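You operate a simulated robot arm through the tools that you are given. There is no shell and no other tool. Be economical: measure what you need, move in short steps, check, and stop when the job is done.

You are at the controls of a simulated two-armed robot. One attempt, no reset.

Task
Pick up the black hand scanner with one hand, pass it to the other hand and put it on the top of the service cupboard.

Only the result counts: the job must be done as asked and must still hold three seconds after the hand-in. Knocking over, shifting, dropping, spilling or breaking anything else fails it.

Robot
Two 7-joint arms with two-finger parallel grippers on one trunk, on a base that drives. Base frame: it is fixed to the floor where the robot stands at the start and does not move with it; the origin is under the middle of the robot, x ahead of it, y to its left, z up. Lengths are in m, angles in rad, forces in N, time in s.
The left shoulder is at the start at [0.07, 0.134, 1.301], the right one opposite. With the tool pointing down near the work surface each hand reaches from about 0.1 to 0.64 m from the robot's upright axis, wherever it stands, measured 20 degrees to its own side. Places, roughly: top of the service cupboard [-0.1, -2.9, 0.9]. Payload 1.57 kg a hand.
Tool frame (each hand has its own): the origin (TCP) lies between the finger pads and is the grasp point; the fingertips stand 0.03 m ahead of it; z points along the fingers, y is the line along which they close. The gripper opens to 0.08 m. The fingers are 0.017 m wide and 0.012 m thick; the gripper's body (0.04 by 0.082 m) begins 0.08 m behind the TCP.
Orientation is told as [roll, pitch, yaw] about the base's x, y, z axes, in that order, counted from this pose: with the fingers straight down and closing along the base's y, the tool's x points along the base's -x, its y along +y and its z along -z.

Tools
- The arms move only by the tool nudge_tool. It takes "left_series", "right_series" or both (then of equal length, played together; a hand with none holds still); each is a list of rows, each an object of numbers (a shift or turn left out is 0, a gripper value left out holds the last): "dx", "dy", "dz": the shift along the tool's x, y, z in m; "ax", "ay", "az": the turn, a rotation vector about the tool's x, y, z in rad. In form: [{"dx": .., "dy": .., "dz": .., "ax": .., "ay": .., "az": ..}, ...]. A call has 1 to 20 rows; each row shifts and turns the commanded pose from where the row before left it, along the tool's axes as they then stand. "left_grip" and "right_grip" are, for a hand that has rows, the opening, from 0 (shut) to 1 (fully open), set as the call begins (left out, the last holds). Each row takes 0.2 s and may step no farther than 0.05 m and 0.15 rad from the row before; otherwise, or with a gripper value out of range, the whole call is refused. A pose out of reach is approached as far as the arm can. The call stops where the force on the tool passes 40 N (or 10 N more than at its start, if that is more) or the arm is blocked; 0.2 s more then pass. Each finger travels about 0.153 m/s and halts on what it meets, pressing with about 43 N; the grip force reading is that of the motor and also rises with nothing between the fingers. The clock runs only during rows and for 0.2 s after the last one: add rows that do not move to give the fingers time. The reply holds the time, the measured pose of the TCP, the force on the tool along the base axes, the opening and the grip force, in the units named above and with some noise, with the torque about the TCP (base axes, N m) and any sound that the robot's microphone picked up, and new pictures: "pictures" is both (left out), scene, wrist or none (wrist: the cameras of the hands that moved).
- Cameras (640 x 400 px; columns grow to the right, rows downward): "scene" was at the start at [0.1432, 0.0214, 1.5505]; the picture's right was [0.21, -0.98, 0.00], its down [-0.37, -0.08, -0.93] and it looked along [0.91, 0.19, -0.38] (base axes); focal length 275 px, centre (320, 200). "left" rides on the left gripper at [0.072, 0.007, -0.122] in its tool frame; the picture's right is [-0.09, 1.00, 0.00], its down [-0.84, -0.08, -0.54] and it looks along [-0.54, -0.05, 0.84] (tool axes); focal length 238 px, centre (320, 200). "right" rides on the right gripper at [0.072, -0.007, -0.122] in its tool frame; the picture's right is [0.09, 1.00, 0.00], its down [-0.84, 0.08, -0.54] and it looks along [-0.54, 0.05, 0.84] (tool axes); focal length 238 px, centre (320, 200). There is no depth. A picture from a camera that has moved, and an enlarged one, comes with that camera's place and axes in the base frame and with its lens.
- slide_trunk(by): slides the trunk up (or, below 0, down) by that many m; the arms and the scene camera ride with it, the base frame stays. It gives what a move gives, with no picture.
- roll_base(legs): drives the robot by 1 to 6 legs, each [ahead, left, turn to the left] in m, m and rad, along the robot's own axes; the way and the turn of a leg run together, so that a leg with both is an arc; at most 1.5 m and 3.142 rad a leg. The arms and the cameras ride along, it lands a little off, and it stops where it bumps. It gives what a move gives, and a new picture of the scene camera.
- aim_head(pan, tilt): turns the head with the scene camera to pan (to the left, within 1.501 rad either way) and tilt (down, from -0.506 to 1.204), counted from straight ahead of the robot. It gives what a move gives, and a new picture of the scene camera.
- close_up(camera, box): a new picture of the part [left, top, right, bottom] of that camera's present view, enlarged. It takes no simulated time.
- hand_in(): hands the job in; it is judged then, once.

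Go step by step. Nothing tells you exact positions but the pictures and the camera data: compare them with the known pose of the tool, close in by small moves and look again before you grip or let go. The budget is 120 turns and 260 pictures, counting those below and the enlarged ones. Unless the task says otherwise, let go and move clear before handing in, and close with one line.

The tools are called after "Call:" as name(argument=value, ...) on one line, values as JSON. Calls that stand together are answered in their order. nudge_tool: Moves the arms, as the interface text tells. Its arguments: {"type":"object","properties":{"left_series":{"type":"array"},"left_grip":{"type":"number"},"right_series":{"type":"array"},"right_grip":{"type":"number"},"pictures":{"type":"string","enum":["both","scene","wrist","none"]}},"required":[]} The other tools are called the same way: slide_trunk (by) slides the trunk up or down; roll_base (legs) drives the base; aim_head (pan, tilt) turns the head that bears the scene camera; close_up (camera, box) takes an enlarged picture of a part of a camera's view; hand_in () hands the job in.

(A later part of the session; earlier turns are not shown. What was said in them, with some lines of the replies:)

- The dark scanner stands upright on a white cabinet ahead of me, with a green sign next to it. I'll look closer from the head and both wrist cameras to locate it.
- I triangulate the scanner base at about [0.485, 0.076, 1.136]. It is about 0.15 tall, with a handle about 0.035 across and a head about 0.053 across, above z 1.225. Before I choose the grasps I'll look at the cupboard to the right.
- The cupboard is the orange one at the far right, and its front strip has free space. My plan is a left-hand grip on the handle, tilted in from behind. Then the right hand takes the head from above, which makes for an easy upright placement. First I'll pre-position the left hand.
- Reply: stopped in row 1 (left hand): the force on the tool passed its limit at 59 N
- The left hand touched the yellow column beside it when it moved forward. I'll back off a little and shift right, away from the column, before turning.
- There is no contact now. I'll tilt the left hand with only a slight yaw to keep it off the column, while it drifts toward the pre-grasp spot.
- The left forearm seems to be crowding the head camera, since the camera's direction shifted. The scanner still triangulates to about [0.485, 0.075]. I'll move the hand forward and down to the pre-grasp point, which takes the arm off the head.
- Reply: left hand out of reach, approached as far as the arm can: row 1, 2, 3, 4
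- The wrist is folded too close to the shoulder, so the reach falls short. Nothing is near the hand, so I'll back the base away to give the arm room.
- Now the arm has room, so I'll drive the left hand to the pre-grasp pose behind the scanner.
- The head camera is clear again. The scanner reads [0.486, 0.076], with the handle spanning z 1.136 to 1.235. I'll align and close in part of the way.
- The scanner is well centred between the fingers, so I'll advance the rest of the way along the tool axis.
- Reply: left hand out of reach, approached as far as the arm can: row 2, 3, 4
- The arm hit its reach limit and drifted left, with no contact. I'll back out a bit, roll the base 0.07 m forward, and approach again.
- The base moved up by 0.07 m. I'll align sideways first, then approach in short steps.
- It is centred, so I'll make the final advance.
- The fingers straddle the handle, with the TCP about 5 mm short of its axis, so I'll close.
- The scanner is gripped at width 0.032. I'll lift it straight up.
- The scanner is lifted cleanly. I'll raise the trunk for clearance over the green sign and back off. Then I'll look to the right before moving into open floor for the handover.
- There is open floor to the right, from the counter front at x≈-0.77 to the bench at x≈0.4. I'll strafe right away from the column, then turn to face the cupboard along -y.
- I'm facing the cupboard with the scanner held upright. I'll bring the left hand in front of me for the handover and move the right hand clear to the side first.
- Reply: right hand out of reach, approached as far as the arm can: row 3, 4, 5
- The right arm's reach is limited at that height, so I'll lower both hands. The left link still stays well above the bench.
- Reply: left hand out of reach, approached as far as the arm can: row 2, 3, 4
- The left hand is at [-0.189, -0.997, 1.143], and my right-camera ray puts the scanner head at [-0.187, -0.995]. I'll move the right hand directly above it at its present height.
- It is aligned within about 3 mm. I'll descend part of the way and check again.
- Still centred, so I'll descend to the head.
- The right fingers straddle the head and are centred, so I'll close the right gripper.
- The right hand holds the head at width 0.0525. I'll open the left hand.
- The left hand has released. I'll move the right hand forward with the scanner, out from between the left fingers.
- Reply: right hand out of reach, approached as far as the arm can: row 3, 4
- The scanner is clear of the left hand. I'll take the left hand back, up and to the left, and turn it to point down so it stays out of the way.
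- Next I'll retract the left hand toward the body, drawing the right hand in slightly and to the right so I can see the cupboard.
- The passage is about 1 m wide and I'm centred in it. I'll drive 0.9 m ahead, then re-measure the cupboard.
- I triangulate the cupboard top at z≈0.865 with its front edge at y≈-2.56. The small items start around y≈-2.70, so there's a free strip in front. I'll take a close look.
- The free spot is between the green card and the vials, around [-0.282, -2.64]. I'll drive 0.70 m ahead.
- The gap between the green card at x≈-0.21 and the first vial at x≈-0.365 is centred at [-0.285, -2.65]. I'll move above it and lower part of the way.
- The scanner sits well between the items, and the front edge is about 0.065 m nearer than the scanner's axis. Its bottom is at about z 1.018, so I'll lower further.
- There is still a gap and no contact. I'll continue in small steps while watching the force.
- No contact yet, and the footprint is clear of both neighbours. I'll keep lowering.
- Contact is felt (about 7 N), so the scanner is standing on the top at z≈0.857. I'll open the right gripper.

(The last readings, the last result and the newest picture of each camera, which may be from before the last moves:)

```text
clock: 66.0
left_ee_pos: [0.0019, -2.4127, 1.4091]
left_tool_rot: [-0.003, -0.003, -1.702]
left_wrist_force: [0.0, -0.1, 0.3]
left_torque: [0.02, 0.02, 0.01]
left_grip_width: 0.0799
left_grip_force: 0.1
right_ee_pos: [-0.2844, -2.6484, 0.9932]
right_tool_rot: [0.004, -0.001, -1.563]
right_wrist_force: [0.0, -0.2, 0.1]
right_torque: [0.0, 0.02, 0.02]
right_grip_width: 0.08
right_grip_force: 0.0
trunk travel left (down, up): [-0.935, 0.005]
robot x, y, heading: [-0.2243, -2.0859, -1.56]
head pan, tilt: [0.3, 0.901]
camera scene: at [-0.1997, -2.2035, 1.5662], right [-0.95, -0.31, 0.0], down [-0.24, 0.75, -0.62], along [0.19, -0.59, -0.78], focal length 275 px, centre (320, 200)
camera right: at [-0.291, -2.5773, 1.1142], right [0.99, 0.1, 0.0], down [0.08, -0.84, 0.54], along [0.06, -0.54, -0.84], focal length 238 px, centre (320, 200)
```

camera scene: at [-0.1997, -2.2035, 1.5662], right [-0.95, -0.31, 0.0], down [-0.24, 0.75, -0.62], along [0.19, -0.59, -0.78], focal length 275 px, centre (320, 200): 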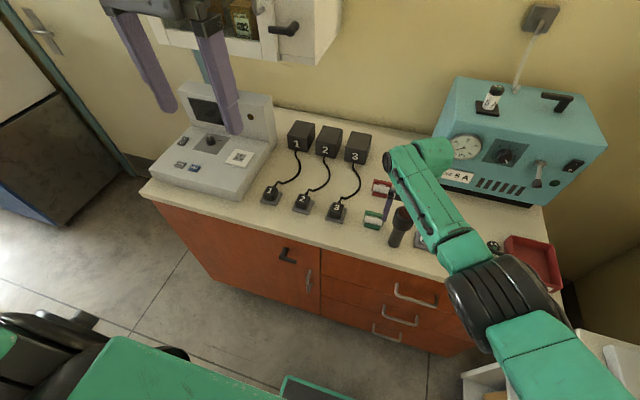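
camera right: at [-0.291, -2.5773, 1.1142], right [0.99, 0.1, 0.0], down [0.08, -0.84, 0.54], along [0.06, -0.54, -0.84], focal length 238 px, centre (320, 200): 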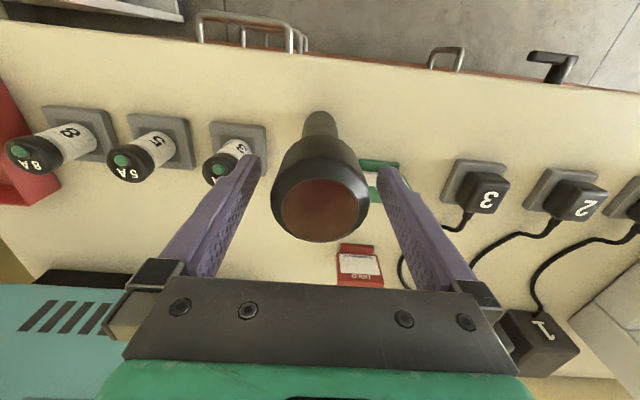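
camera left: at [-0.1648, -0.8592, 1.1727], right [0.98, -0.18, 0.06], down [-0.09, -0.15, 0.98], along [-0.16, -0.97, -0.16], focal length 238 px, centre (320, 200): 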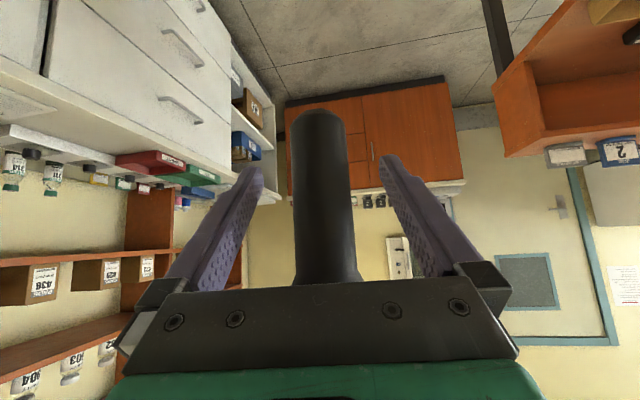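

The scanner stands freely and the fingers are clear on both sides. I'll raise the right hand straight up.

Call:
nudge_tool(right_series=[{"dz": -0.01}, {"dz": -0.02}, {"dz": -0.03}, {"dz": -0.04}, {"dz": -0.04}, {"dz": -0.04}, {}], pictures="wrist")

Call:
nudge_tool(right_series=[{"dx": 0.03, "dy": -0.03}, {"dx": 0.03, "dy": -0.03}, {"dx": 0.03, "dy": -0.03}, {"dx": 0.03, "dy": -0.02}, {}, {}], pictures="scene")

Call:
close_up(camera="scene", box=[320, 130, 560, 290])

```text
clock: 67.6
left_ee_pos: [0.0042, -2.4131, 1.4093]
left_tool_rot: [-0.004, -0.002, -1.703]
left_wrist_force: [-0.3, 0.5, 1.1]
left_torque: [-0.01, 0.01, 0.0]
left_grip_width: 0.08
left_grip_force: 0.1
right_ee_pos: [-0.2839, -2.6511, 1.1745]
right_tool_rot: [0.0, 0.001, -1.561]
right_wrist_force: [-0.3, -1.1, -0.1]
right_torque: [0.0, 0.02, 0.01]
right_grip_width: 0.08
right_grip_force: 0.1
trunk travel left (down, up): [-0.935, 0.005]
robot x, y, heading: [-0.2249, -2.0815, -1.56]
head pan, tilt: [0.3, 0.901]
camera right: at [-0.2905, -2.5781, 1.2971], right [0.99, 0.1, 0.0], down [0.09, -0.84, 0.54], along [0.06, -0.54, -0.84], focal length 238 px, centre (320, 200)
```

right: 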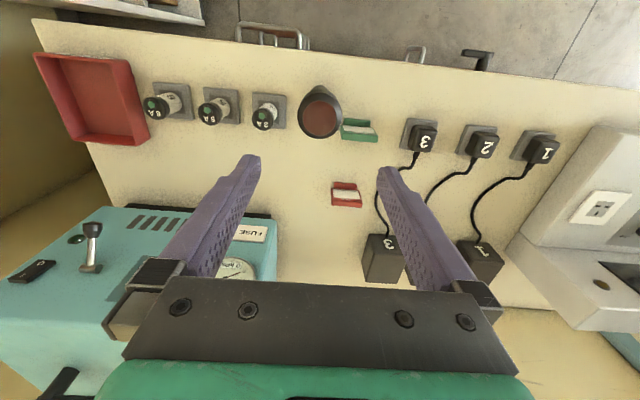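

```text
clock: 69.0
left_ee_pos: [0.0021, -2.4136, 1.4087]
left_tool_rot: [-0.004, -0.002, -1.703]
left_wrist_force: [0.5, 0.4, -0.1]
left_torque: [0.03, 0.0, -0.01]
left_grip_width: 0.0798
left_grip_force: 0.1
right_ee_pos: [-0.4044, -2.6138, 1.1266]
right_tool_rot: [-0.004, 0.0, -1.568]
right_wrist_force: [0.5, 0.4, 0.0]
right_torque: [-0.01, -0.01, 0.03]
right_grip_width: 0.0799
right_grip_force: 0.1
right hand out of reach, approached as far as the arm can: row 1, 2, 3, 4
trunk travel left (down, up): [-0.935, 0.005]
robot x, y, heading: [-0.2269, -2.0819, -1.56]
head pan, tilt: [0.3, 0.901]
camera scene: at [-0.1993, -2.2039, 1.5662], right [-0.95, -0.31, 0.0], down [-0.24, 0.75, -0.62], along [0.19, -0.59, -0.78], focal length 275 px, centre (320, 200)
```

scene: 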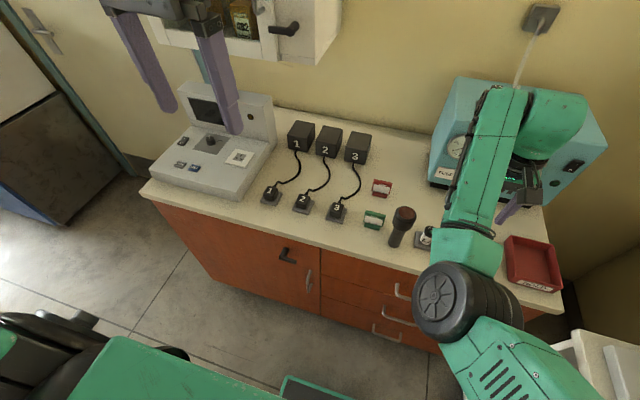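

```text
2.50 times, centred on (440, 210) of scene
camera zoom: at [-0.1993, -2.2039, 1.5662], right [-0.95, -0.31, 0.0], down [-0.24, 0.75, -0.62], along [0.19, -0.59, -0.78], focal length 688 px, centre (20, 175)
```

zoom: 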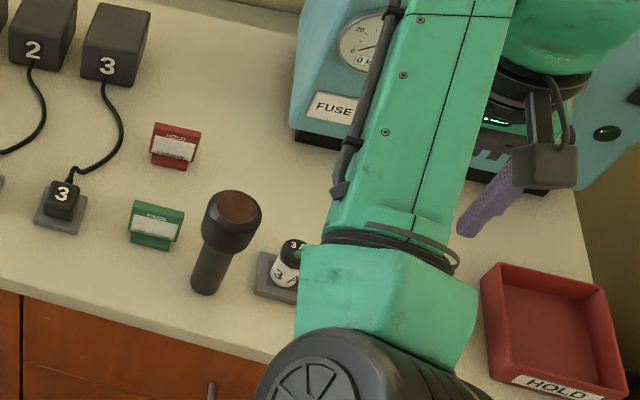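

The scanner stands upright on the top. I'll back the base off to get fully clear and check the hidden items.

Call:
roll_base(legs=[[-0.35, 0, 0]])

Call:
close_up(camera="right", box=[0, 0, 640, 400])

Call:
close_up(camera="scene", box=[280, 40, 560, 220])

```text
clock: 71.3
left_ee_pos: [-0.0026, -2.0641, 1.4084]
left_tool_rot: [-0.004, -0.001, -1.713]
left_wrist_force: [-0.8, -0.3, -0.2]
left_torque: [0.05, 0.02, -0.02]
left_grip_width: 0.0798
left_grip_force: 0.2
right_ee_pos: [-0.4118, -2.2598, 1.124]
right_tool_rot: [-0.005, 0.002, -1.575]
right_wrist_force: [-0.1, -0.4, 0.5]
right_torque: [0.02, 0.03, 0.0]
right_grip_width: 0.08
right_grip_force: 0.1
trunk travel left (down, up): [-0.935, 0.005]
robot x, y, heading: [-0.2274, -1.7287, -1.569]
head pan, tilt: [0.3, 0.901]
camera scene: at [-0.2028, -1.8527, 1.5659], right [-0.96, -0.3, 0.0], down [-0.23, 0.75, -0.62], along [0.18, -0.59, -0.79], focal length 275 px, centre (320, 200)
```

scene: 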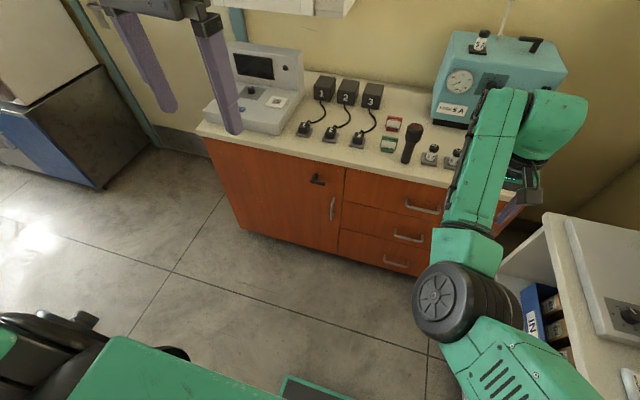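

```text
1.00 times, centred on (320, 200) of right (not enlarged: the box is as wide or as high as the picture)
camera zoom: at [-0.4184, -2.1883, 1.2469], right [1.0, 0.09, 0.0], down [0.07, -0.84, 0.54], along [0.04, -0.54, -0.84], focal length 238 px, centre (320, 200)
```

zoom: 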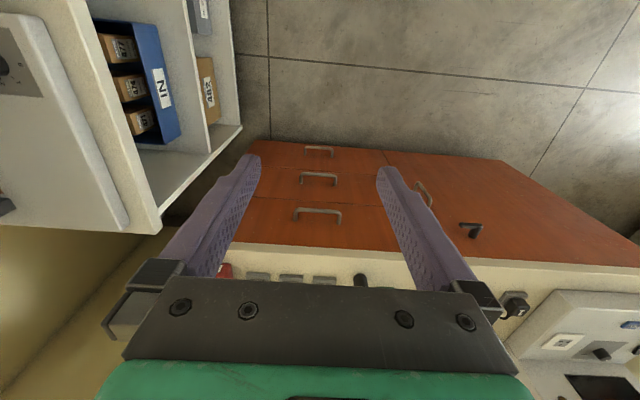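

```text
2.22 times, centred on (420, 130) of scene
camera zoom: at [-0.2028, -1.8527, 1.5659], right [-0.96, -0.3, 0.0], down [-0.23, 0.75, -0.62], along [0.18, -0.59, -0.79], focal length 611 px, centre (98, 356)
```

zoom: 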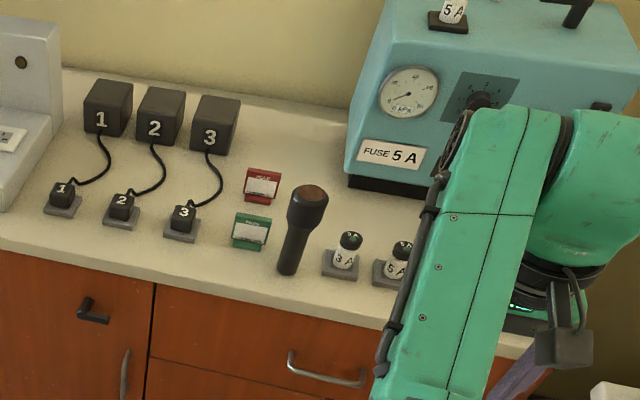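

The scanner stands upright on the cupboard top between the green card and the vials. Everything I can see there is in place, and both hands are clear. I'm handing in.

Call:
hand_in()

```text
The job is handed in.
```

The black hand scanner was picked up with the left hand, passed to the right hand, and now stands upright on top of the service cupboard. The left hand touched the yellow column once early on; nothing I could see was moved or knocked over.
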